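You operate a simulated robot arm through the tools that you are given. There is no shell and no other tool.

You are at the controls of a simulated robot arm. One attempt, no reset.

JOB
Pour 20 ml of clear liquid off the spun pink-band tube into the green-band beaker.
Fine: it stands in the spinner. Leave the pellet whole, stand the tube in the pocket of its colour and shut the lid again. Set down upright: what you pick out.

Only the result counts: the job must be done as asked and must still hold three seconds after the hand-in. Knocking over, shifting, dropping, spilling or breaking anything else fails it. Lids that push on must go on centred and level and be pressed home; caps that screw on are set level and turned clockwise until they are tight.

ROBOT AND FRAMES
A 7-joint arm with a three-finger gripper, fixed in place. Base frame: the origin is on the floor under the middle of its stand, x ahead of it, y to its left, z up. Units: m, rad, N and s.
It reaches about 1.342 m from its shoulder. Its first joint turns from -2.897 to 2.897 rad. Payload 2.69 kg.
The TCP is the grasp point between the finger pads, 0.03 m short of the fingertips. In the tool frame z runs along the fingers and y along their closing line. The gripper opens to 0.128 m; its body begins 0.117 m behind the TCP.
Orientation is told as [roll, pitch, yaw] about the base's x, y, z axes, in that order, counted from this pose: with the fingers straight down and closing along the base's y, the tool's x points along the base's -x, its y along +y and its z along -z.

CONTROLS
- The arm moves only by the tool nudge_tool. Its argument "series" is a list that holds one entry, the list of rows, each a list of 7 numbers: the finger opening in m, from 0 to 0.128, then the shift along the tool's x, y, z in m, then the turn, a rotation vector about the tool's x, y, z in rad. In form: [[[fingers, x, y, z, wx, wy, wz], ...]]. A call has 1 to 20 rows; each row is the pose to reach, as a shift and turn from the pose commanded when the call began, along the tool's axes at that moment. Each row takes 0.2 s and may step no farther than 0.05 m and 0.15 rad from the row before; otherwise, or with a gripper value out of range, the whole call is refused. A pose out of reach is approached as far as the arm can. The call stops where the force on the tool passes 40 N (or 10 N more than at its start, if that is more) or the arm is blocked; 0.2 s more then pass. The fingers move at their own pace (about 0.127 m/s each) and stop on an object; they squeeze with about 34 N. The grip force told is the motor's: it shows also when the fingers shut on nothing. Time passes only in rows, and 0.2 s behind the last, so rows that repeat a pose let the fingers close. The reply holds the time, the measured pose of the TCP, the force on the tool along the base axes, the opening and the grip force, in the units named above and with some noise, with the torque about the TCP (base axes, N m) and any sound that the robot's microphone picked up.
- Cameras (640 x 400 px; columns grow to the right, rows downward): "scene" is fixed at [0.218, -0.4838, 1.6509]; the picture's right is [0.92, -0.39, 0.00], its down [-0.17, -0.40, -0.90] and it looks along [0.35, 0.83, -0.44] (base axes); focal length 370 px, centre (320, 200). "wrist" rides on the gripper at [0.058, 0.054, -0.131] in the tool frame; the picture's right is [-0.68, 0.74, 0.00], its down [-0.62, -0.57, -0.55] and it looks along [-0.40, -0.37, 0.84] (tool axes); focal length 234 px, centre (320, 200). There is no depth. A picture from a camera that has moved, and an enlarged one, comes with that camera's place and axes in the base frame and with its lens. The place of the scene camera against the robot may be out by one fixed shift of up to 0.025 m in any direction.
- camera(camera): a new picture of that camera. No time passes.
- lift_body(by): moves the trunk up (or, below 0, down) by that many m; the arm rides with it, the base frame stays. It gives what a move gives, with no picture.
- zoom(camera, box): a new picture of the part [left, top, right, bottom] of that camera's present view, enlarged. No time passes.
- sign_off(): hands the job in; it is judged then, once.

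Places have to be worked out from the pictures, the camera data and where the tool is seen. Open the gripper and draw the arm clear of the work before you hand the job in, unless the task says otherwise.

The tools are called after "Request:" as a command line: name --argument value ..., lists and objects as JSON in quotes. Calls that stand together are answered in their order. nudge_tool: Moves the arm, as the interface text tells. Its arguments: {"type":"object","properties":{"series":{"type":"array","items":{"type":"array","items":{"type":"array","items":{"type":"number"}}}}},"required":["series"]} The other tools are called the same way: lift_body (by) moves the trunk up or down; camera (camera) takes a picture; zoom (camera, box) takes an enlarged picture of a part of a camera's view; sign_off () hands the job in.

At the start:

```text
time_s: 0.0
tcp_pos: [0.45, 0.5333, 1.359]
tcp_rot: [-0.001, -0.001, 0.0]
ft_force: [0.1, -0.2, 0.2]
wrist_torque: [0.01, -0.02, 0.01]
gripper_width: 0.128
grasp_force: 0.1
trunk travel left (down, up): [-0.2, 0.15]
```

scene: 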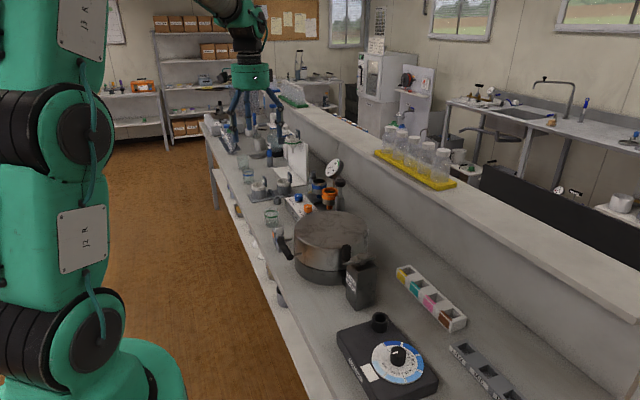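
wrist: 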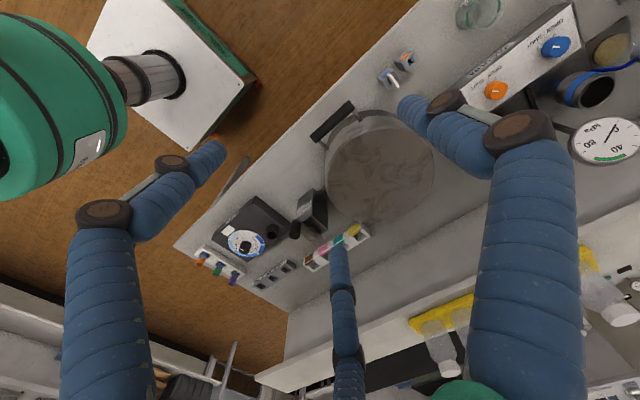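

The scene shows a bench with a round lidded pot (probably the spinner/centrifuge), a coloured pocket rack, and beakers further along. I zoom in on several parts to identify each one.

Request:
zoom --camera "scene" --box '[220, 140, 400, 260]'

Request:
zoom --camera "scene" --box '[320, 240, 540, 400]'

Request:
zoom --camera "scene" --box '[200, 90, 340, 190]'

Request:
zoom --camera "wrist" --box '[180, 80, 460, 300]'

Request:
zoom --camera "wrist" --box '[360, 0, 640, 180]'

```text
3.33 times, centred on (310, 200) of scene
camera zoom: at [0.218, -0.4838, 1.6509], right [0.92, -0.39, 0.0], down [-0.17, -0.4, -0.9], along [0.35, 0.83, -0.44], focal length 1232 px, centre (353, 200)
```

zoom: 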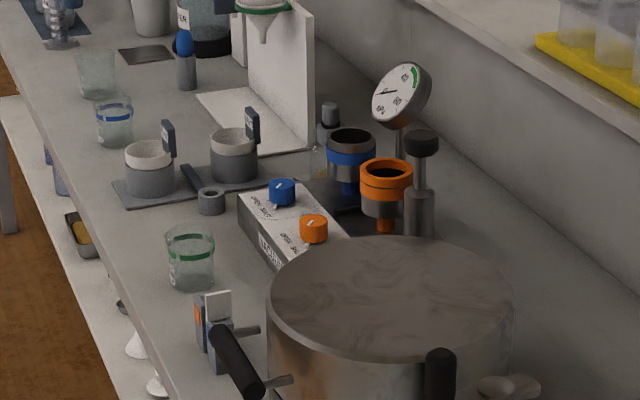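

```text
2.50 times, centred on (430, 320) of scene
camera zoom: at [0.218, -0.4838, 1.6509], right [0.92, -0.39, 0.0], down [-0.17, -0.4, -0.9], along [0.35, 0.83, -0.44], focal length 924 px, centre (45, -100)
```

zoom: 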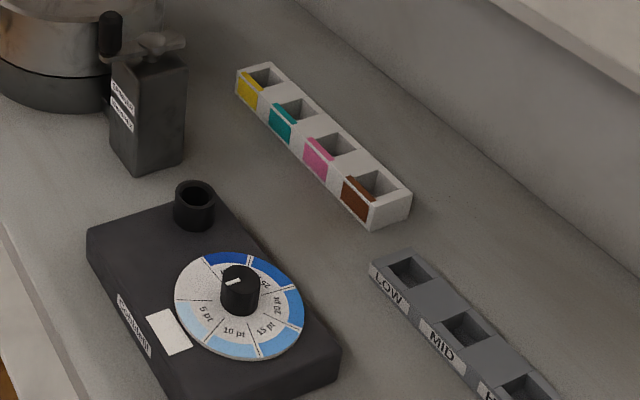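

```text
4.00 times, centred on (270, 140) of scene
camera zoom: at [0.218, -0.4838, 1.6509], right [0.92, -0.39, 0.0], down [-0.17, -0.4, -0.9], along [0.35, 0.83, -0.44], focal length 1478 px, centre (520, 440)
```

zoom: 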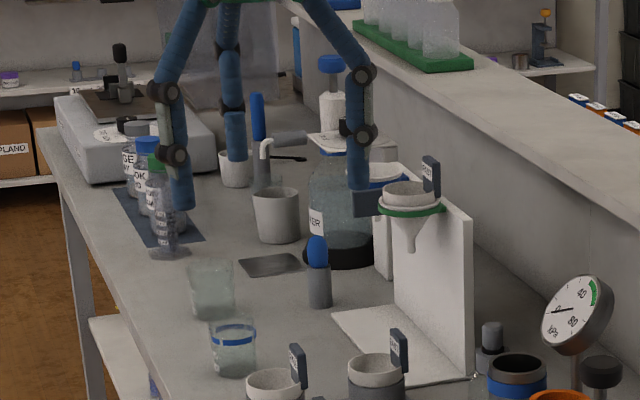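

```text
1.82 times, centred on (320, 190) of wrist
camera zoom: at [0.3904, 0.5878, 1.49], right [0.68, 0.74, 0.0], down [0.62, -0.57, 0.55], along [0.4, -0.37, -0.84], focal length 426 px, centre (320, 218)
```

zoom: 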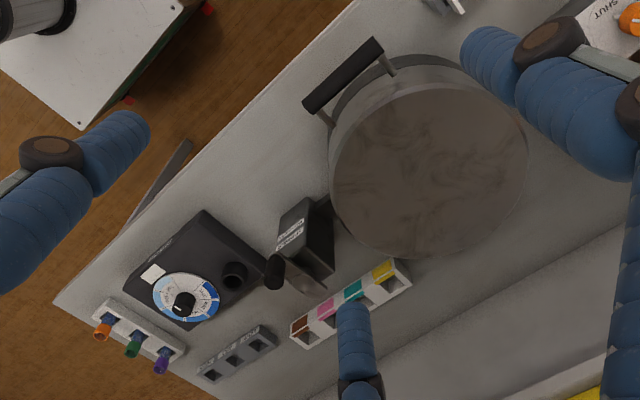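

```text
2.22 times, centred on (500, 90) of wrist
camera zoom: at [0.3904, 0.5878, 1.49], right [0.68, 0.74, 0.0], down [0.62, -0.57, 0.55], along [0.4, -0.37, -0.84], focal length 520 px, centre (-80, 444)
```

zoom: 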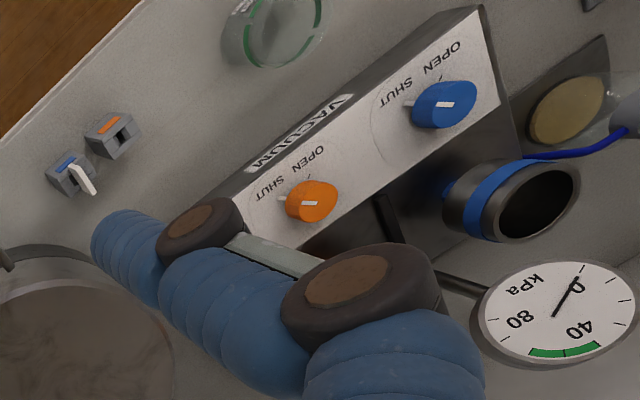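

The round drum looks like the spinner, but I want to check the rest of the bench and the details of the drum before moving.

Request:
zoom --camera "scene" --box '[255, 180, 405, 320]'

Request:
zoom --camera "scene" --box '[195, 60, 315, 140]'

Request:
zoom --camera "scene" --box '[360, 100, 480, 200]'

Request:
zoom --camera "wrist" --box '[290, 60, 450, 250]'

Request:
zoom --camera "wrist" --box '[170, 180, 390, 300]'

```text
2.86 times, centred on (330, 250) of scene
camera zoom: at [0.218, -0.4838, 1.6509], right [0.92, -0.39, 0.0], down [-0.17, -0.4, -0.9], along [0.35, 0.83, -0.44], focal length 1056 px, centre (291, 57)
```

zoom: 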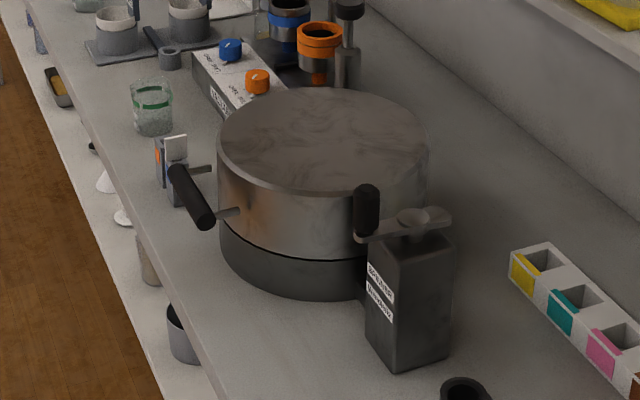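

```text
5.00 times, centred on (255, 100) of scene
camera zoom: at [0.218, -0.4838, 1.6509], right [0.92, -0.39, 0.0], down [-0.17, -0.4, -0.9], along [0.35, 0.83, -0.44], focal length 1848 px, centre (645, 700)
```

zoom: 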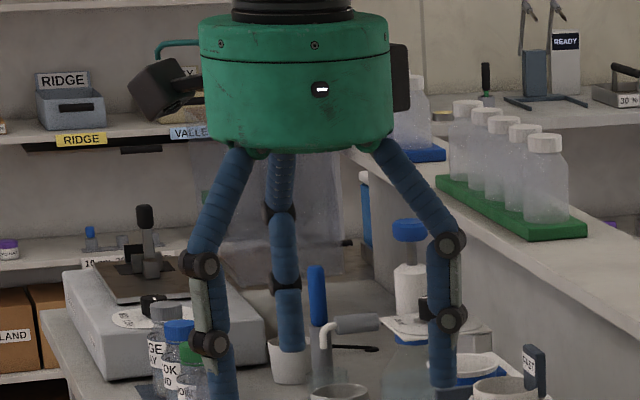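

```text
4.00 times, centred on (420, 150) of scene
camera zoom: at [0.218, -0.4838, 1.6509], right [0.92, -0.39, 0.0], down [-0.17, -0.4, -0.9], along [0.35, 0.83, -0.44], focal length 1478 px, centre (-80, 400)
```

zoom: 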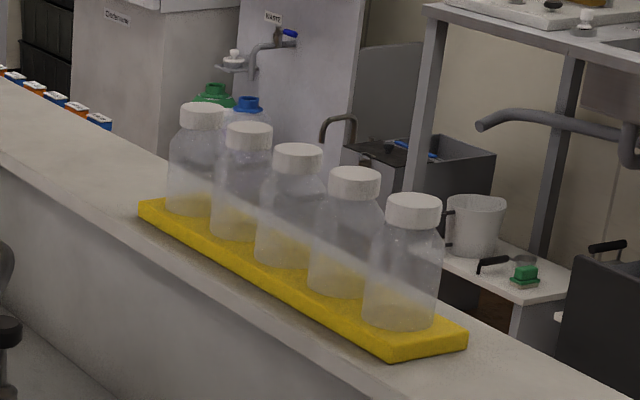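

```text
2.11 times, centred on (370, 155) of wrist
camera zoom: at [0.3904, 0.5878, 1.49], right [0.68, 0.74, 0.0], down [0.62, -0.57, 0.55], along [0.4, -0.37, -0.84], focal length 493 px, centre (215, 295)
```

zoom: 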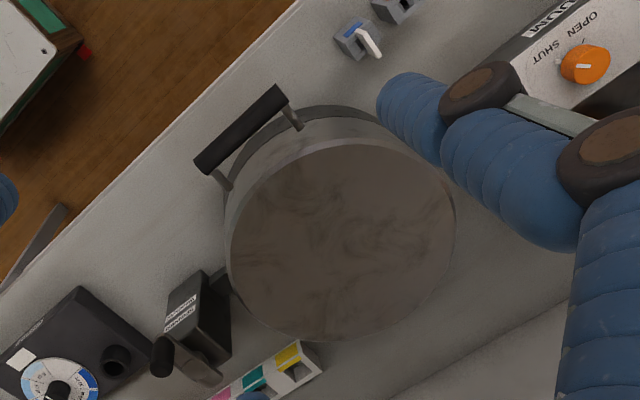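

```text
2.91 times, centred on (280, 240) of wrist
camera zoom: at [0.3904, 0.5878, 1.49], right [0.68, 0.74, 0.0], down [0.62, -0.57, 0.55], along [0.4, -0.37, -0.84], focal length 681 px, centre (436, 84)
```

zoom: 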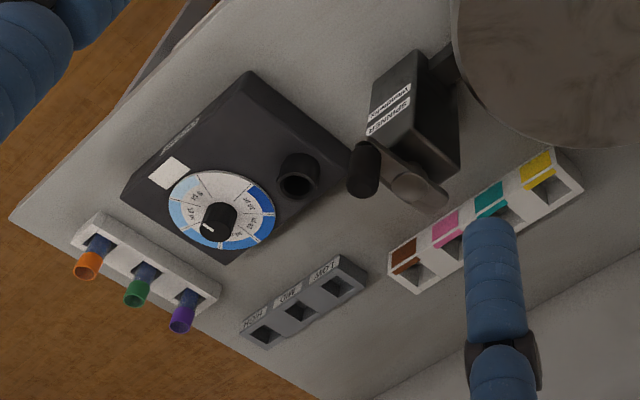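

The drum carries a crank box with a label that seems to read "SPINNER". I zoom further on the label, the handle and the small blocks near the drum.

Request:
zoom --camera "scene" --box '[335, 240, 395, 320]'

Request:
zoom --camera "scene" --box '[255, 205, 315, 265]'

Request:
zoom --camera "wrist" --box '[370, 40, 430, 100]'

Request:
zoom --camera "wrist" --box '[280, 180, 380, 280]'

```text
5.00 times, centred on (365, 280) of scene
camera zoom: at [0.218, -0.4838, 1.6509], right [0.92, -0.39, 0.0], down [-0.17, -0.4, -0.9], along [0.35, 0.83, -0.44], focal length 1848 px, centre (95, -200)
```

zoom: 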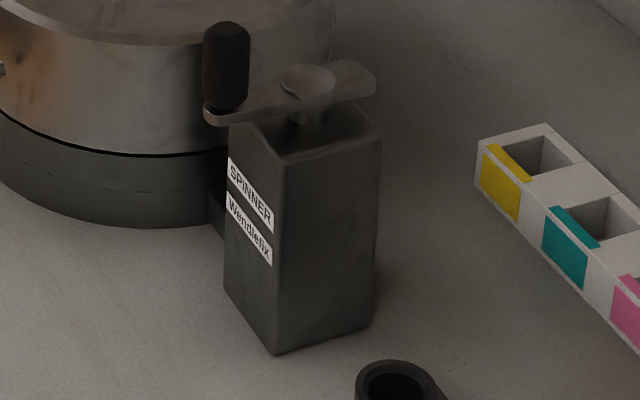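

```text
6.67 times, centred on (285, 235) of scene
camera zoom: at [0.218, -0.4838, 1.6509], right [0.92, -0.39, 0.0], down [-0.17, -0.4, -0.9], along [0.35, 0.83, -0.44], focal length 2464 px, centre (553, -33)
```

zoom: 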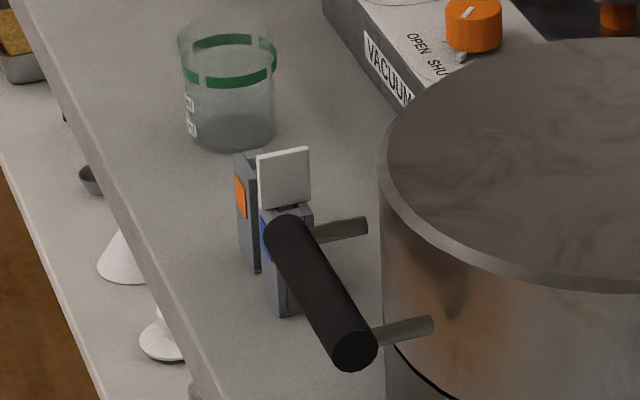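

```text
6.67 times, centred on (400, 70) of wrist
camera zoom: at [0.3904, 0.5878, 1.49], right [0.68, 0.74, 0.0], down [0.62, -0.57, 0.55], along [0.4, -0.37, -0.84], focal length 1561 px, centre (-213, 1067)
```

zoom: 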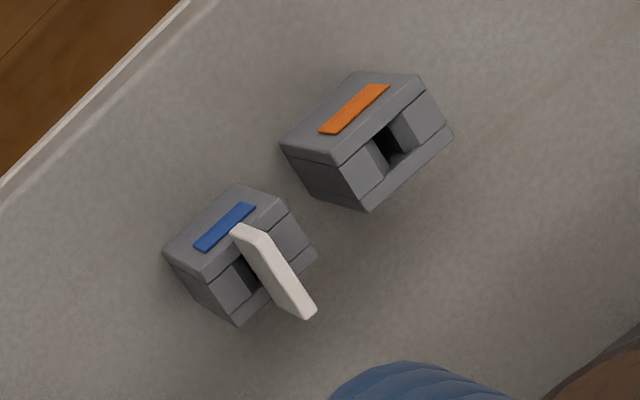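

```text
4.00 times, centred on (330, 230) of wrist
camera zoom: at [0.3904, 0.5878, 1.49], right [0.68, 0.74, 0.0], down [0.62, -0.57, 0.55], along [0.4, -0.37, -0.84], focal length 937 px, centre (280, 80)
```

zoom: 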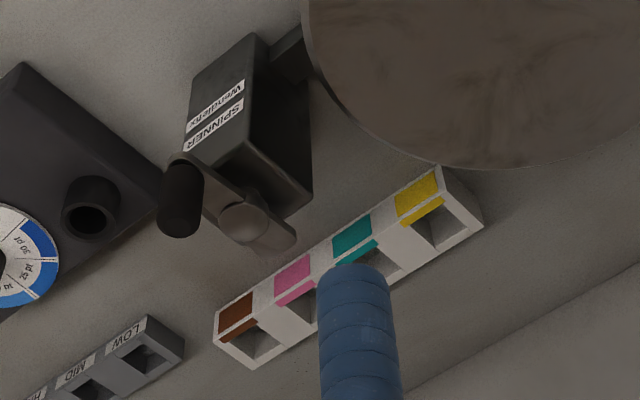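

The label confirms the drum is the hand-cranked spinner: its centre is near (0.68, 0.52) and its top near z≈0.97, with a bar handle on the -x side. I move up and across with a yaw turn to look at the back of the drum for a hinge.

Request:
nudge_tool --series '[[[0.128, -0.02, 0.007, -0.01, 0, 0, 0.14], [0.128, -0.04, 0.014, -0.03, 0, 0, 0.28], [0.128, -0.06, 0.021, -0.05, 0, 0, 0.42], [0.128, -0.08, 0.028, -0.07, 0, 0, 0.56], [0.128, -0.1, 0.035, -0.09, 0, 0, 0.7], [0.128, -0.12, 0.042, -0.1, 0, 0, 0.84], [0.128, -0.14, 0.049, -0.1, 0, 0, 0.98], [0.128, -0.16, 0.056, -0.1, 0, 0, 1.12], [0.128, -0.18, 0.063, -0.1, 0, 0, 1.26], [0.128, -0.2, 0.07, -0.1, 0, 0, 1.4], [0.128, -0.22, 0.07, -0.1, 0, 0, 1.54]]]'

Request:
camera --camera "wrist"

```text
time_s: 2.4
tcp_pos: [0.6721, 0.6037, 1.4604]
tcp_rot: [-0.002, -0.002, -1.544]
ft_force: [0.3, -0.4, 0.1]
wrist_torque: [-0.03, 0.0, -0.04]
gripper_width: 0.1276
grasp_force: 0.0
trunk travel left (down, up): [-0.2, 0.15]
```

```text
taken
camera wrist: at [0.7228, 0.6642, 1.5914], right [0.76, -0.66, 0.0], down [-0.55, -0.63, 0.55], along [-0.36, -0.42, -0.84], focal length 234 px, centre (320, 200)
```

wrist: 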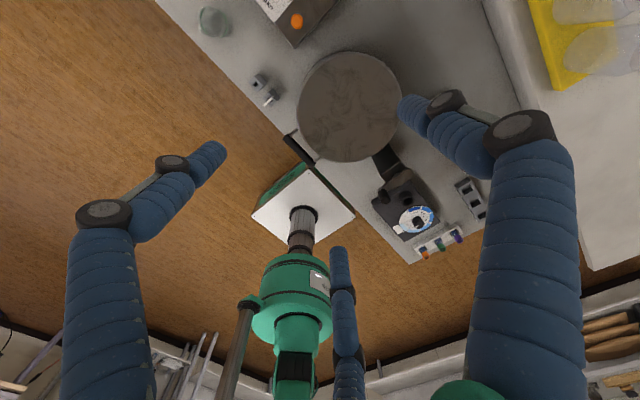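

The drum's back is visible from above here; I zoom in to check for a hinge.

Request:
zoom --camera "wrist" --box '[240, 20, 460, 200]'

Request:
camera --camera "scene"

Request:
zoom --camera "scene" --box '[220, 120, 400, 260]'

```text
2.22 times, centred on (350, 110) of wrist
camera zoom: at [0.7228, 0.6642, 1.5914], right [0.76, -0.66, 0.0], down [-0.55, -0.63, 0.55], along [-0.36, -0.42, -0.84], focal length 520 px, centre (253, 400)
```

zoom: 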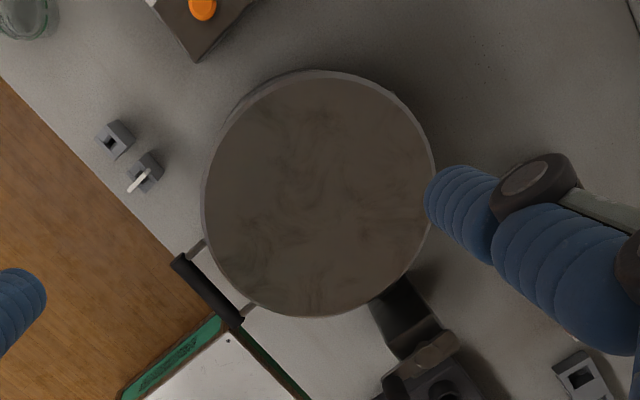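

```text
taken
```

scene: 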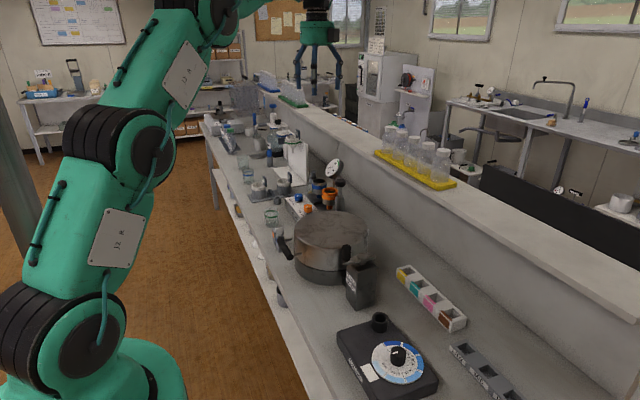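

```text
2.86 times, centred on (310, 190) of scene
camera zoom: at [0.218, -0.4838, 1.6509], right [0.92, -0.39, 0.0], down [-0.17, -0.4, -0.9], along [0.35, 0.83, -0.44], focal length 1056 px, centre (349, 229)
```

zoom: 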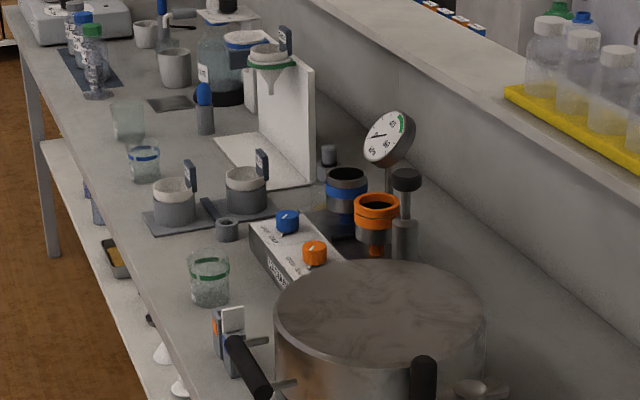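

No hinge is visible from above, so it is probably low at the back (+x), opposite the handle bar (x≈0.51, y 0.45–0.56, z≈0.95). I zoom in on the green-band beaker for its scale marks.

Request:
zoom --camera "scene" --box '[258, 200, 288, 230]'

Request:
zoom --camera "wrist" --box '[180, 0, 260, 50]'

Request:
zoom --camera "wrist" --box '[360, 140, 500, 270]'

```text
13.33 times, centred on (273, 215) of scene
camera zoom: at [0.218, -0.4838, 1.6509], right [0.92, -0.39, 0.0], down [-0.17, -0.4, -0.9], along [0.35, 0.83, -0.44], focal length 4927 px, centre (947, 0)
```

zoom: 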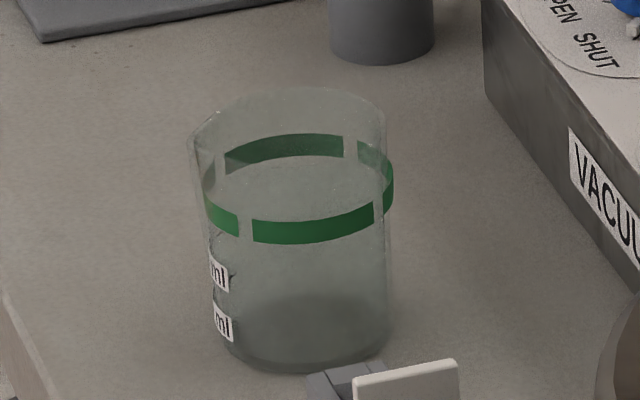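

```text
8.00 times, centred on (220, 25) of wrist
camera zoom: at [0.7228, 0.6642, 1.5914], right [0.76, -0.66, 0.0], down [-0.55, -0.63, 0.55], along [-0.36, -0.42, -0.84], focal length 1873 px, centre (1120, 1600)
```

zoom: 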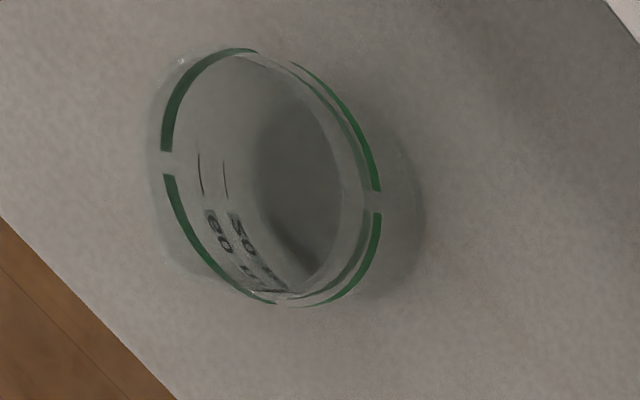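

```text
3.08 times, centred on (430, 205) of wrist
camera zoom: at [0.7228, 0.6642, 1.5914], right [0.76, -0.66, 0.0], down [-0.55, -0.63, 0.55], along [-0.36, -0.42, -0.84], focal length 720 px, centre (-18, 185)
```

zoom: 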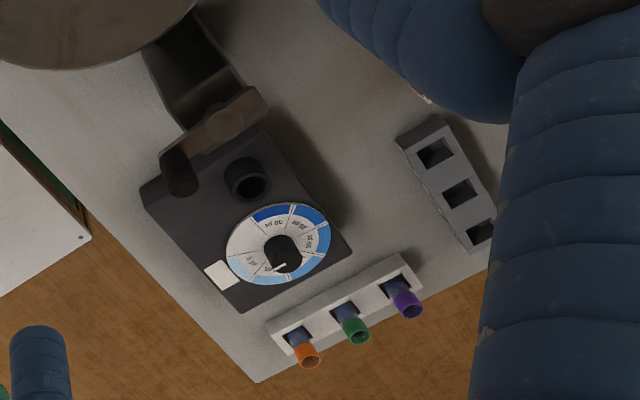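

The beaker stands near (0.565, 0.86), with two scale marks and labels on its -x side. Next I turn the tool so the fingers point along +x and stage in front of the handle, opposite (0.36, 0.507) and still high up.

Request:
nudge_tool --series '[[[0.128, -0.0074, -0.0262, 0.0258, -0.131, 0, 0], [0.128, -0.0148, -0.0524, 0.0517, -0.262, 0, 0], [0.128, -0.0222, -0.0786, 0.0775, -0.393, 0, 0], [0.128, -0.0295, -0.1048, 0.1033, -0.524, 0, 0], [0.128, -0.0369, -0.131, 0.1292, -0.655, 0, 0], [0.128, -0.0443, -0.1573, 0.155, -0.785, 0, 0], [0.128, -0.0517, -0.1835, 0.1808, -0.916, 0, 0], [0.128, -0.0591, -0.2097, 0.2067, -1.047, 0, 0], [0.128, -0.0665, -0.2359, 0.2325, -1.178, 0, 0], [0.128, -0.0738, -0.2621, 0.2583, -1.309, 0, 0], [0.128, -0.0812, -0.2883, 0.2842, -1.44, 0, 0], [0.128, -0.0886, -0.3145, 0.31, -1.57, 0, 0]]]'

Request:
camera --camera "wrist"

Request:
camera --camera "scene"

```text
time_s: 5.0
tcp_pos: [0.4444, 0.5057, 1.4684]
tcp_rot: [1.319, -0.243, -1.45]
ft_force: [-0.7, 1.1, -1.5]
wrist_torque: [-0.06, -0.11, -0.18]
gripper_width: 0.1279
grasp_force: 0.0
out of reach, approached as far as the arm can: row 7, 8, 9, 10, 11, 12
trunk travel left (down, up): [-0.2, 0.15]
```

```text
taken
camera wrist: at [0.3221, 0.5687, 1.5361], right [0.24, -0.46, 0.86], down [-0.58, -0.77, -0.25], along [0.78, -0.44, -0.45], focal length 234 px, centre (320, 200)
```

wrist: 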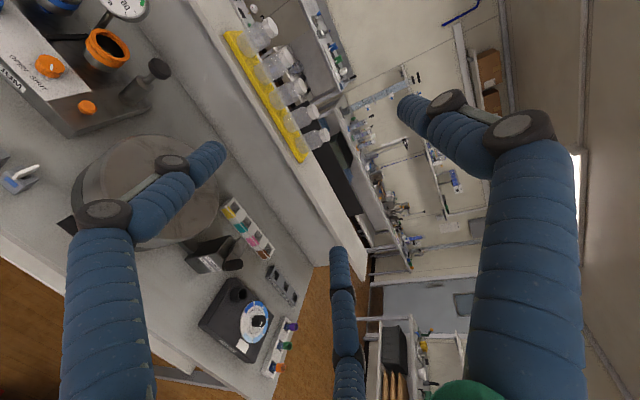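

```text
taken
```

scene: 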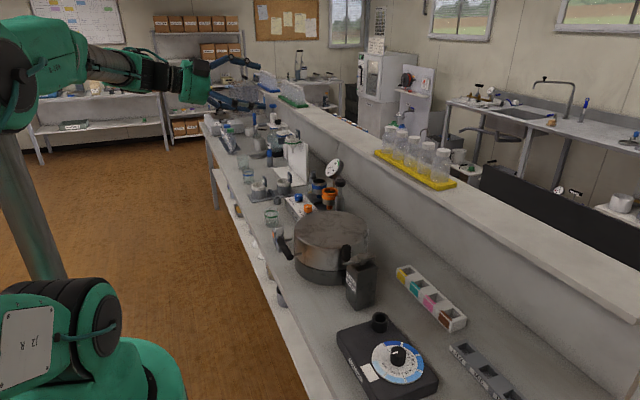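

The arm stalled before the low, horizontal pose: the target was too close to the base. I hold still with the fingers part-closed to see how they close and what the commanded pose now is.

Request:
nudge_tool --series '[[[0.05, 0, 0, 0, 0, 0, 0], [0.05, 0, 0, 0, 0, 0, 0], [0.05, 0, 0, 0, 0, 0, 0], [0.05, 0, 0, 0, 0, 0, 0]]]'

Request:
camera --camera "wrist"

```text
time_s: 6.0
tcp_pos: [0.4482, 0.5027, 1.4697]
tcp_rot: [1.318, -0.24, -1.449]
ft_force: [0.0, -0.6, 0.5]
wrist_torque: [-0.04, 0.01, 0.0]
gripper_width: 0.0501
grasp_force: 0.1
trunk travel left (down, up): [-0.2, 0.15]
```

```text
taken
camera wrist: at [0.3238, 0.5658, 1.5381], right [0.24, -0.46, 0.85], down [-0.58, -0.77, -0.25], along [0.77, -0.44, -0.46], focal length 234 px, centre (320, 200)
```

wrist: 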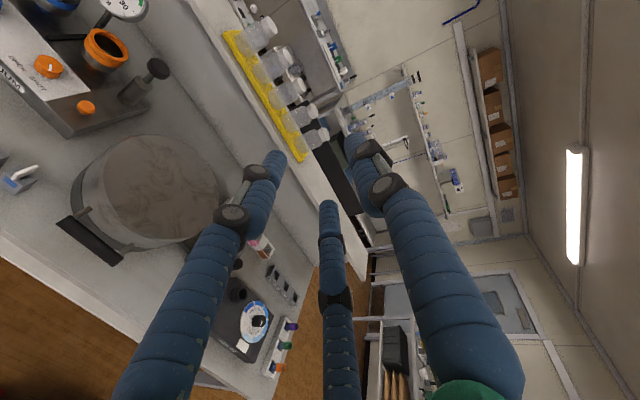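

The fingers close radially at 120° around the grasp point, and the tips are slim. I zoom the wrist view on the drum for its side and seam.

Request:
zoom --camera "wrist" --box '[30, 110, 230, 280]'

Request:
zoom --camera "scene" --box '[270, 200, 380, 290]'

```text
2.35 times, centred on (130, 195) of wrist
camera zoom: at [0.3238, 0.5658, 1.5381], right [0.24, -0.46, 0.85], down [-0.58, -0.77, -0.25], along [0.77, -0.44, -0.46], focal length 551 px, centre (767, 212)
```

zoom: 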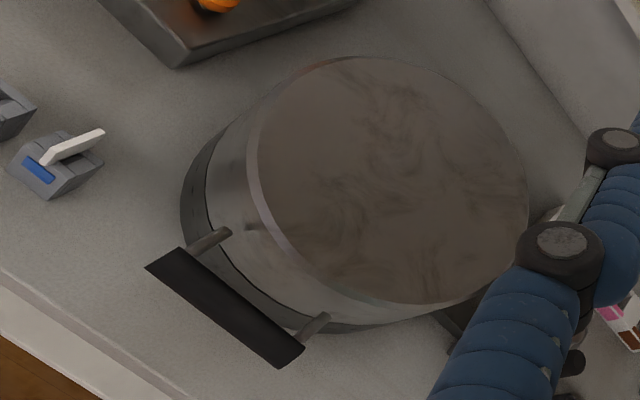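

```text
4.44 times, centred on (325, 245) of scene
camera zoom: at [0.218, -0.4838, 1.6509], right [0.92, -0.39, 0.0], down [-0.17, -0.4, -0.9], along [0.35, 0.83, -0.44], focal length 1642 px, centre (298, 0)
```

zoom: 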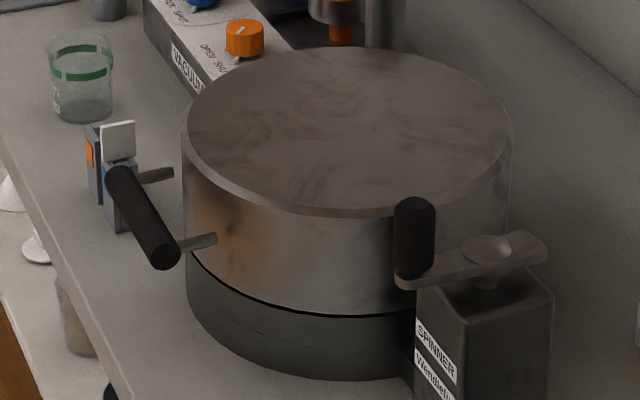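

The fingers close evenly, and the lid is a deep cap about 0.085 m high on a dark base. I go to a pose tilted about 0.7 rad from vertical, pointing toward +x and down, staged above and in front of the bar at about (0.42, 0.505, 1.20).

Request:
nudge_tool --series '[[[0.05, 0.0087, -0.0325, 0.0048, 0.0786, 0.0034, 0.0339], [0.05, 0.0174, -0.0649, 0.0097, 0.1572, 0.0068, 0.0677], [0.05, 0.026, -0.0974, 0.0145, 0.2357, 0.0102, 0.1016], [0.05, 0.0347, -0.1298, 0.0193, 0.3143, 0.0136, 0.1355], [0.05, 0.0434, -0.1623, 0.0241, 0.3929, 0.0169, 0.1693], [0.05, 0.0521, -0.1947, 0.029, 0.4715, 0.0203, 0.2032], [0.05, 0.0607, -0.2272, 0.0338, 0.55, 0.0237, 0.237], [0.05, 0.0694, -0.2596, 0.0386, 0.6286, 0.0271, 0.2709]]]'

Request:
camera --camera "wrist"

Request:
camera --camera "scene"

```text
time_s: 7.8
tcp_pos: [0.4445, 0.5036, 1.2218]
tcp_rot: [0.668, -0.009, -1.546]
ft_force: [0.6, 0.0, 0.2]
wrist_torque: [-0.03, -0.01, -0.01]
gripper_width: 0.0502
grasp_force: 0.0
out of reach, approached as far as the arm can: row 1, 2, 3, 4, 5, 6, 7, 8
trunk travel left (down, up): [-0.2, 0.15]
```

```text
taken
camera wrist: at [0.4028, 0.5629, 1.3569], right [0.59, -0.66, 0.46], down [-0.77, -0.63, 0.09], along [0.24, -0.41, -0.88], focal length 234 px, centre (320, 200)
```

wrist: 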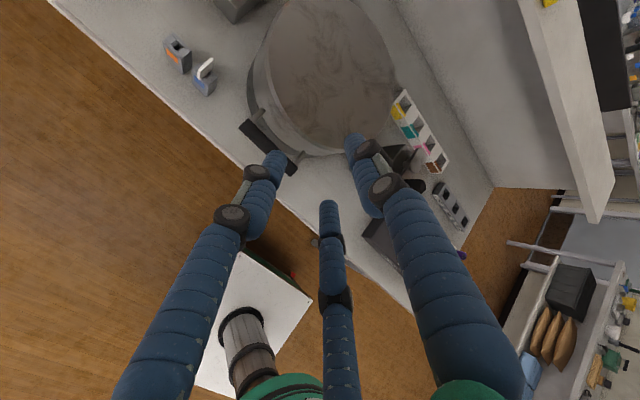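

```text
taken
```

scene: 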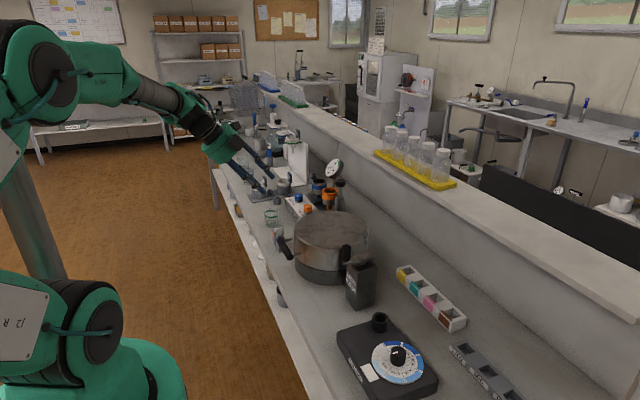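

The arm is near a limit but reached a good staging pose. I zoom on the handle from here to refine its position.

Request:
zoom --camera "wrist" --box '[210, 60, 350, 190]'

```text
3.08 times, centred on (280, 125) of wrist
camera zoom: at [0.4028, 0.5629, 1.3569], right [0.59, -0.66, 0.46], down [-0.77, -0.63, 0.09], along [0.24, -0.41, -0.88], focal length 720 px, centre (443, 431)
```

zoom: 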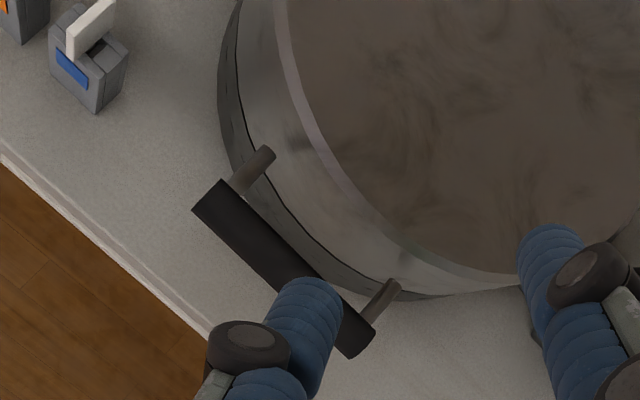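

The bar centre refines to about (0.515, 0.51, 0.957) with radius ≈0.011 m, about 0.045 m in front of the lid wall. I descend to a pre-grasp about 0.09 m short of it with a tilt of 0.35 rad.

Request:
nudge_tool --series '[[[0.05, 0.0011, -0.0176, 0.0328, 0.064, 0, 0], [0.05, 0.0022, -0.0353, 0.0656, 0.127, 0, 0], [0.05, 0.0034, -0.0529, 0.0983, 0.191, 0, 0], [0.05, 0.0045, -0.0706, 0.1311, 0.254, 0, 0], [0.05, 0.0056, -0.0882, 0.1639, 0.318, 0, 0], [0.05, 0.0056, -0.0882, 0.1639, 0.318, 0, 0]]]'

Request:
camera --camera "wrist"

Request:
zoom --camera "scene" --box '[220, 160, 400, 290]'

```text
time_s: 9.2
tcp_pos: [0.4804, 0.5034, 1.0422]
tcp_rot: [0.382, 0.0, -1.57]
ft_force: [0.4, 0.5, -0.4]
wrist_torque: [0.01, 0.04, -0.03]
gripper_width: 0.05
grasp_force: 0.1
out of reach, approached as far as the arm can: row 1
trunk travel left (down, up): [-0.2, 0.15]
```

```text
taken
camera wrist: at [0.4808, 0.5632, 1.1844], right [0.68, -0.68, 0.27], down [-0.73, -0.62, 0.3], along [-0.03, -0.4, -0.91], focal length 234 px, centre (320, 200)
```

wrist: 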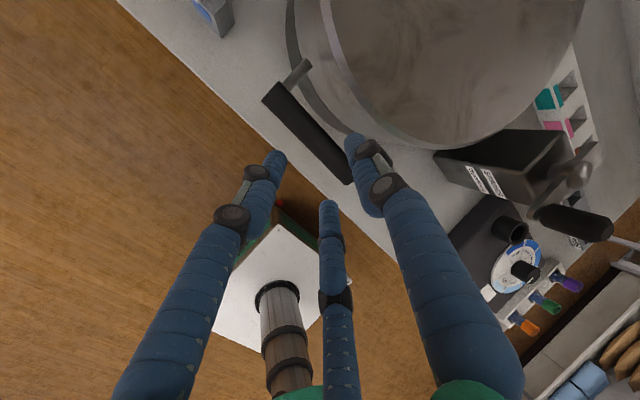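

```text
3.08 times, centred on (310, 225) of scene
camera zoom: at [0.218, -0.4838, 1.6509], right [0.92, -0.39, 0.0], down [-0.17, -0.4, -0.9], along [0.35, 0.83, -0.44], focal length 1137 px, centre (351, 123)
```

zoom: 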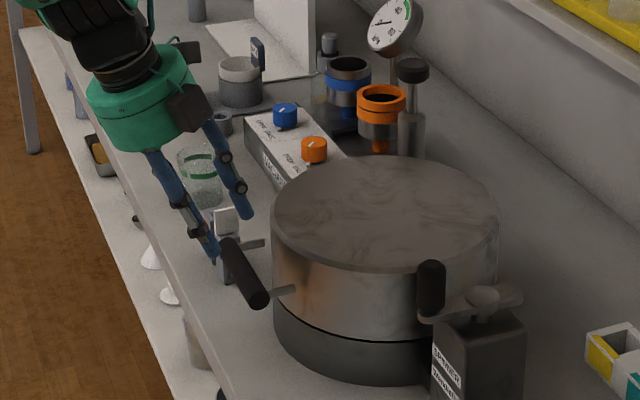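

The bar now reads (0.512, 0.512, 0.953). I reduce the tilt to about 0.2 rad for wall clearance and lower to about 0.045 m short of the grasp.

Request:
nudge_tool --series '[[[0.05, 0.0043, -0.0014, 0.022, 0.091, 0, 0], [0.05, 0.0086, -0.0028, 0.0439, 0.182, 0, 0], [0.05, 0.0086, -0.0028, 0.0439, 0.182, 0, 0]]]'

Request:
camera --camera "wrist"

Request:
zoom --camera "wrist" --box '[230, 50, 450, 230]'

Request:
zoom --camera "scene" --box '[250, 190, 340, 260]'

```text
time_s: 10.0
tcp_pos: [0.4933, 0.5124, 1.0019]
tcp_rot: [0.196, -0.001, -1.567]
ft_force: [0.7, 0.1, -0.5]
wrist_torque: [-0.05, 0.03, 0.01]
gripper_width: 0.0502
grasp_force: 0.1
trunk travel left (down, up): [-0.2, 0.15]
```

```text
taken
camera wrist: at [0.5191, 0.572, 1.1403], right [0.72, -0.68, 0.14], down [-0.66, -0.62, 0.43], along [-0.2, -0.4, -0.89], focal length 234 px, centre (320, 200)
```

wrist: 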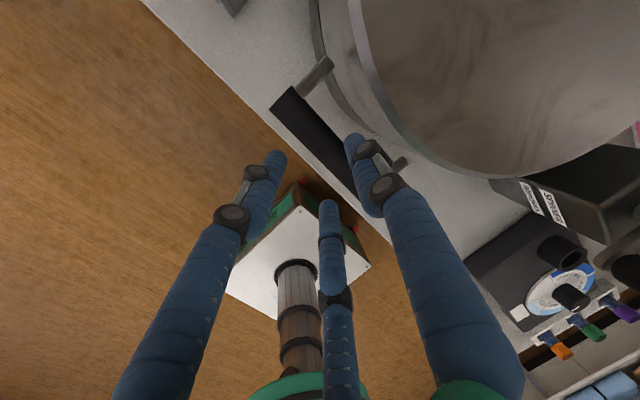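

```text
2.22 times, centred on (340, 140) of wrist
camera zoom: at [0.5191, 0.572, 1.1403], right [0.72, -0.68, 0.14], down [-0.66, -0.62, 0.43], along [-0.2, -0.4, -0.89], focal length 520 px, centre (276, 333)
```

zoom: 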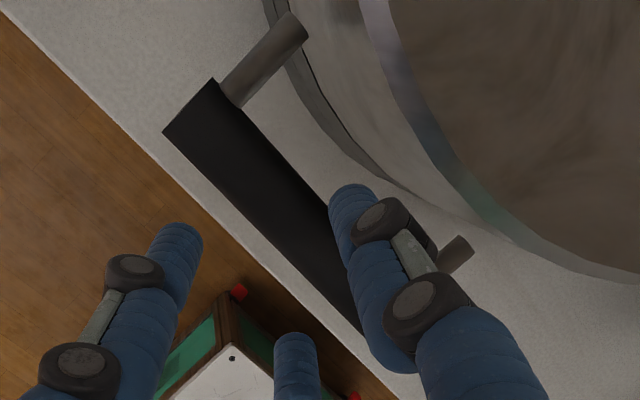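

```text
5.71 times, centred on (295, 225) of scene
camera zoom: at [0.218, -0.4838, 1.6509], right [0.92, -0.39, 0.0], down [-0.17, -0.4, -0.9], along [0.35, 0.83, -0.44], focal length 2112 px, centre (463, 57)
```

zoom: 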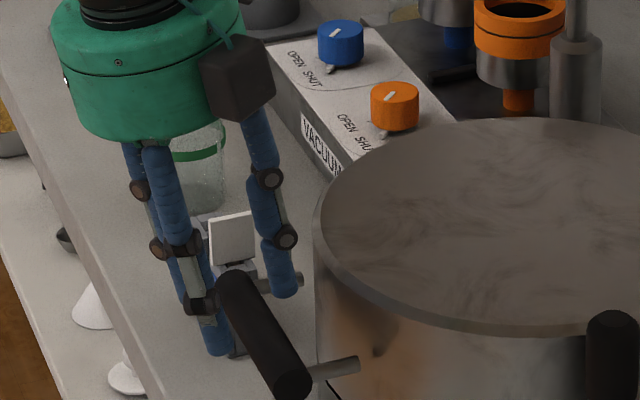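

The bar's x is now pinned at ≈0.5145, directly below the camera. I lower the fingers around it, single finger between bar and wall, in small steps.

Request:
nudge_tool --series '[[[0.05, 0.0003, 0.0033, 0.012, 0, 0, 0], [0.05, 0.0003, 0.0033, 0.024, 0, 0, 0], [0.05, 0.0003, 0.0033, 0.036, 0, 0, 0], [0.05, 0.0003, 0.0033, 0.047, 0, 0, 0], [0.05, 0.0003, 0.0033, 0.047, 0, 0, 0]]]'

Request:
camera --camera "wrist"

Request:
zoom --camera "scene" --box '[250, 190, 340, 260]'

```text
time_s: 11.2
tcp_pos: [0.5033, 0.5129, 0.9559]
tcp_rot: [0.2, -0.001, -1.568]
ft_force: [0.0, 0.4, 0.9]
wrist_torque: [-0.01, -0.01, -0.03]
gripper_width: 0.0499
grasp_force: 0.1
trunk travel left (down, up): [-0.2, 0.15]
```

```text
taken
camera wrist: at [0.53, 0.5724, 1.0955], right [0.72, -0.68, 0.15], down [-0.66, -0.62, 0.43], along [-0.2, -0.4, -0.89], focal length 234 px, centre (320, 200)
```

wrist: 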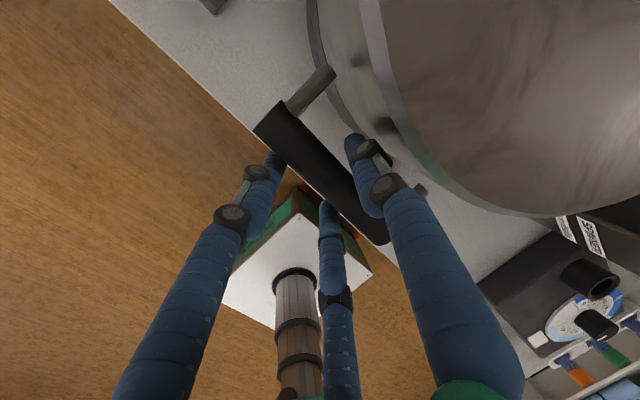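

```text
5.71 times, centred on (295, 225) of scene
camera zoom: at [0.218, -0.4838, 1.6509], right [0.92, -0.39, 0.0], down [-0.17, -0.4, -0.9], along [0.35, 0.83, -0.44], focal length 2112 px, centre (463, 57)
```

zoom: 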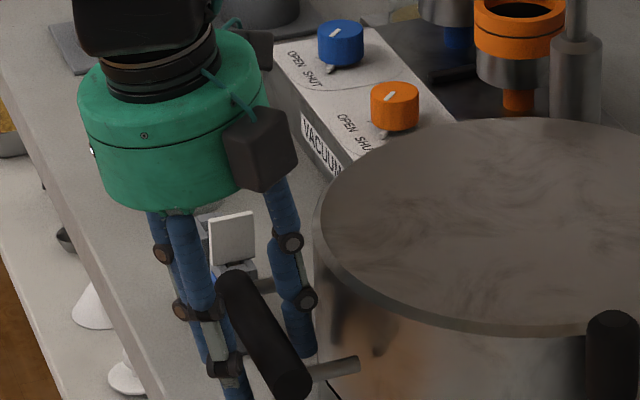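

The bar now lies between the single finger on the wall side and the two on the robot's side. I close on it.

Request:
nudge_tool --series '[[[0.03, 0, 0, 0, 0, 0, 0], [0.015, 0, 0, 0, 0, 0, 0], [0.0, 0, 0, 0, 0, 0, 0], [0.0, 0, 0, 0, 0, 0, 0], [0.0, 0, 0, 0, 0, 0, 0]]]'

Request:
camera --camera "wrist"

```text
time_s: 12.1
tcp_pos: [0.507, 0.5125, 0.9579]
tcp_rot: [0.202, 0.002, -1.57]
ft_force: [13.4, -0.1, -6.4]
wrist_torque: [-0.91, -0.04, -0.17]
gripper_width: 0.0349
grasp_force: 44.8
trunk travel left (down, up): [-0.2, 0.15]
stopped in row 4: the force on the tool passed its limit at 41 N (the readings are from after the stop); the commanded pose is now the measured one
```

```text
taken
camera wrist: at [0.5328, 0.572, 1.0969], right [0.72, -0.68, 0.15], down [-0.66, -0.62, 0.42], along [-0.2, -0.4, -0.89], focal length 234 px, centre (320, 200)
```

wrist: 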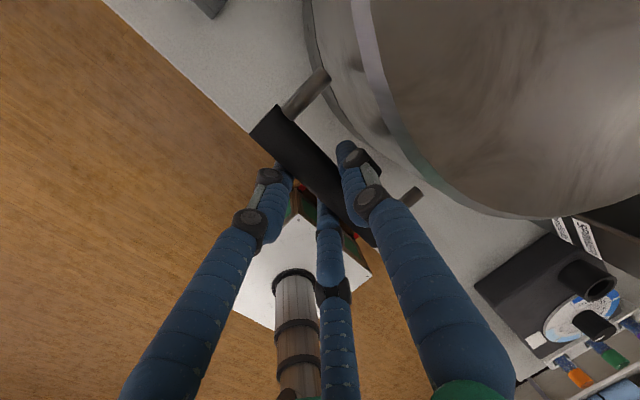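

The fingers hold the bar (width 0.035, grip 45 N). I lift slightly along the arc about the presumed back hinge and watch the forces.

Request:
nudge_tool --series '[[[0.0, 0, 0.0031, -0.0074, 0, 0, 0], [0.0, 0, 0.0062, -0.0148, 0, 0, 0], [0.0, 0, 0.0097, -0.022, 0, 0, 0], [0.0, 0, 0.0132, -0.0292, 0, 0, 0]]]'

Request:
zoom --camera "scene" --box '[240, 170, 400, 290]'

```text
time_s: 13.1
tcp_pos: [0.5135, 0.5123, 0.9873]
tcp_rot: [0.199, 0.0, -1.572]
ft_force: [13.5, 0.3, -8.6]
wrist_torque: [-0.08, 0.46, -0.03]
gripper_width: 0.0352
grasp_force: 45.4
trunk travel left (down, up): [-0.2, 0.15]
```

```text
3.33 times, centred on (320, 230) of scene
camera zoom: at [0.218, -0.4838, 1.6509], right [0.92, -0.39, 0.0], down [-0.17, -0.4, -0.9], along [0.35, 0.83, -0.44], focal length 1232 px, centre (320, 100)
```

zoom: 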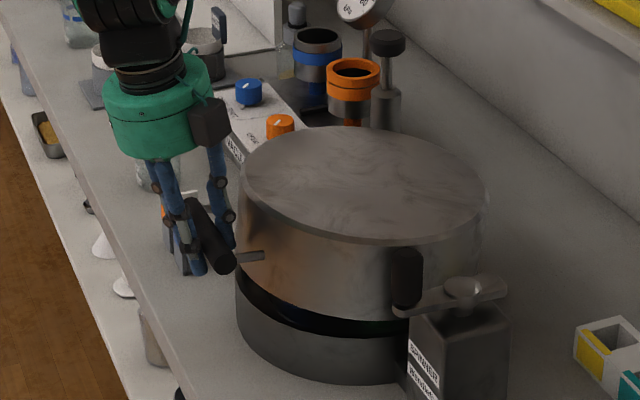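

The lid hinges at the back as expected and the load is light. I continue the arc to about 0.5 rad, easing the small x force.

Request:
nudge_tool --series '[[[0.0, 0, 0.0188, -0.0271, 0.04, 0, 0], [0.0, 0, 0.0375, -0.053, 0.08, 0, 0], [0.0, 0, 0.0587, -0.077, 0.12, 0, 0], [0.0, 0, 0.0821, -0.0987, 0.16, 0, 0]]]'

Request:
zoom --camera "scene" --box '[240, 150, 420, 290]'

```text
time_s: 14.0
tcp_pos: [0.5548, 0.5141, 1.0854]
tcp_rot: [0.07, 0.001, -1.569]
ft_force: [-11.5, -4.3, 10.0]
wrist_torque: [0.75, -0.43, -0.25]
gripper_width: 0.0356
grasp_force: 45.9
trunk travel left (down, up): [-0.2, 0.15]
stopped in row 4: the force on the tool passed its limit at 43 N (the readings are from after the stop); the commanded pose is now the measured one
```

```text
2.86 times, centred on (330, 220) of scene
camera zoom: at [0.218, -0.4838, 1.6509], right [0.92, -0.39, 0.0], down [-0.17, -0.4, -0.9], along [0.35, 0.83, -0.44], focal length 1056 px, centre (291, 143)
```

zoom: 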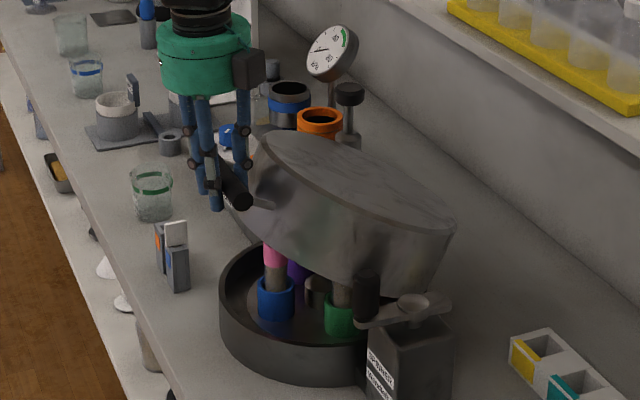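

The force limit tripped with a radial outward push, so the real arc is slightly larger than mine. Tubes in coloured buckets now show inside, with the pink-banded one toward the front. I continue in smaller steps on a corrected arc.

Request:
nudge_tool --series '[[[0.0, 0, 0.009, -0.0136, 0, 0, 0], [0.0, 0, 0.0197, -0.0258, 0, 0, 0], [0.0, 0, 0.031, -0.0374, 0, 0, 0], [0.0, 0, 0.0429, -0.0485, 0, 0, 0]]]'

```text
time_s: 15.0
tcp_pos: [0.5951, 0.5131, 1.1362]
tcp_rot: [0.07, 0.002, -1.568]
ft_force: [-3.0, -4.5, -2.5]
wrist_torque: [-0.2, 0.43, -0.12]
gripper_width: 0.036
grasp_force: 45.3
trunk travel left (down, up): [-0.2, 0.15]
```

Forces are now near zero, so the arc fits. I carry on along it.

Request:
nudge_tool --series '[[[0.0, 0, 0.0125, -0.0105, 0, 0, 0], [0.0, 0, 0.0255, -0.0204, 0, 0, 0], [0.0, 0, 0.039, -0.0295, 0, 0, 0], [0.0, 0, 0.0528, -0.038, 0, 0, 0], [0.0, 0, 0.0671, -0.0458, 0, 0, 0], [0.0, 0, 0.0816, -0.0528, 0, 0, 0]]]'

Request:
zoom --camera "scene" --box '[240, 130, 440, 290]'

```text
time_s: 16.4
tcp_pos: [0.6757, 0.5129, 1.1925]
tcp_rot: [0.07, 0.001, -1.57]
ft_force: [5.8, 1.1, -15.1]
wrist_torque: [0.3, 0.4, 0.03]
gripper_width: 0.0368
grasp_force: 45.9
trunk travel left (down, up): [-0.2, 0.15]
```

```text
2.50 times, centred on (340, 210) of scene
camera zoom: at [0.218, -0.4838, 1.6509], right [0.92, -0.39, 0.0], down [-0.17, -0.4, -0.9], along [0.35, 0.83, -0.44], focal length 924 px, centre (270, 175)
```

zoom: 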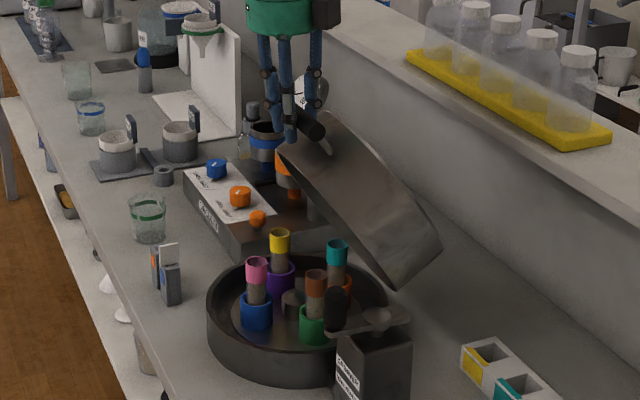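

Four tubes are visible: pink (blue bucket), yellow (purple), teal (orange) and brown (green). There is a slight inward pull, so I shrink the arc radius a little and keep opening.

Request:
nudge_tool --series '[[[0.0, 0, 0.0158, -0.004, 0, 0, 0], [0.0, 0, 0.0308, -0.0093, 0, 0, 0], [0.0, 0, 0.0461, -0.0139, 0, 0, 0], [0.0, 0, 0.0615, -0.0177, 0, 0, 0]]]'

Request:
camera --camera "wrist"

Request:
zoom --camera "scene" --box '[240, 130, 440, 290]'

```text
time_s: 17.4
tcp_pos: [0.7362, 0.5142, 1.2158]
tcp_rot: [0.07, 0.002, -1.57]
ft_force: [3.2, -9.4, -14.0]
wrist_torque: [0.19, 0.43, -0.13]
gripper_width: 0.0373
grasp_force: 45.0
trunk travel left (down, up): [-0.2, 0.15]
```

```text
taken
camera wrist: at [0.779, 0.5722, 1.3499], right [0.74, -0.68, 0.05], down [-0.6, -0.62, 0.51], along [-0.31, -0.4, -0.86], focal length 234 px, centre (320, 200)
```

wrist: 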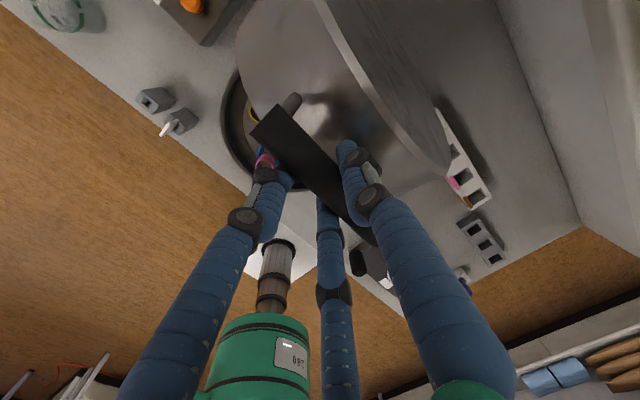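

```text
2.50 times, centred on (340, 210) of scene
camera zoom: at [0.218, -0.4838, 1.6509], right [0.92, -0.39, 0.0], down [-0.17, -0.4, -0.9], along [0.35, 0.83, -0.44], focal length 924 px, centre (270, 175)
```

zoom: 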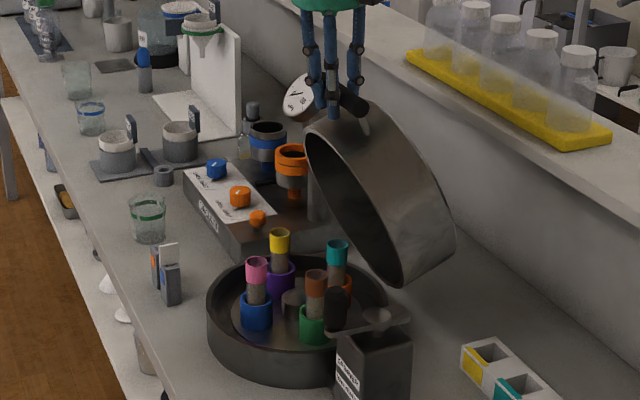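

The lid is about 65° open and all is clear. I continue over toward vertical, shrinking the arc slightly again.

Request:
nudge_tool --series '[[[0.0, 0, 0.0163, 0.0006, 0, 0, 0], [0.0, 0, 0.0319, -0.0016, 0, 0, 0], [0.0, 0, 0.0476, -0.003, 0, 0, 0], [0.0, 0, 0.0634, -0.0037, 0, 0, 0], [0.0, 0, 0.0792, -0.0035, 0, 0, 0]]]'

Request:
zoom --camera "scene" --box '[260, 100, 480, 270]'

```text
time_s: 18.6
tcp_pos: [0.8145, 0.5136, 1.2232]
tcp_rot: [0.068, 0.002, -1.57]
ft_force: [0.8, -17.3, -17.5]
wrist_torque: [0.28, 0.35, -0.31]
gripper_width: 0.0379
grasp_force: 45.6
trunk travel left (down, up): [-0.2, 0.15]
```

```text
2.35 times, centred on (370, 185) of scene
camera zoom: at [0.218, -0.4838, 1.6509], right [0.92, -0.39, 0.0], down [-0.17, -0.4, -0.9], along [0.35, 0.83, -0.44], focal length 870 px, centre (202, 235)
```

zoom: 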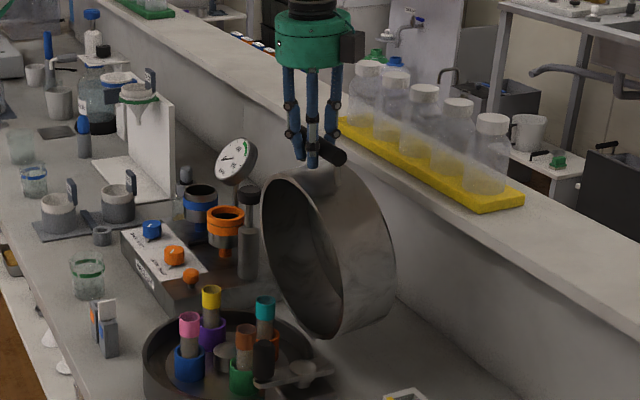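

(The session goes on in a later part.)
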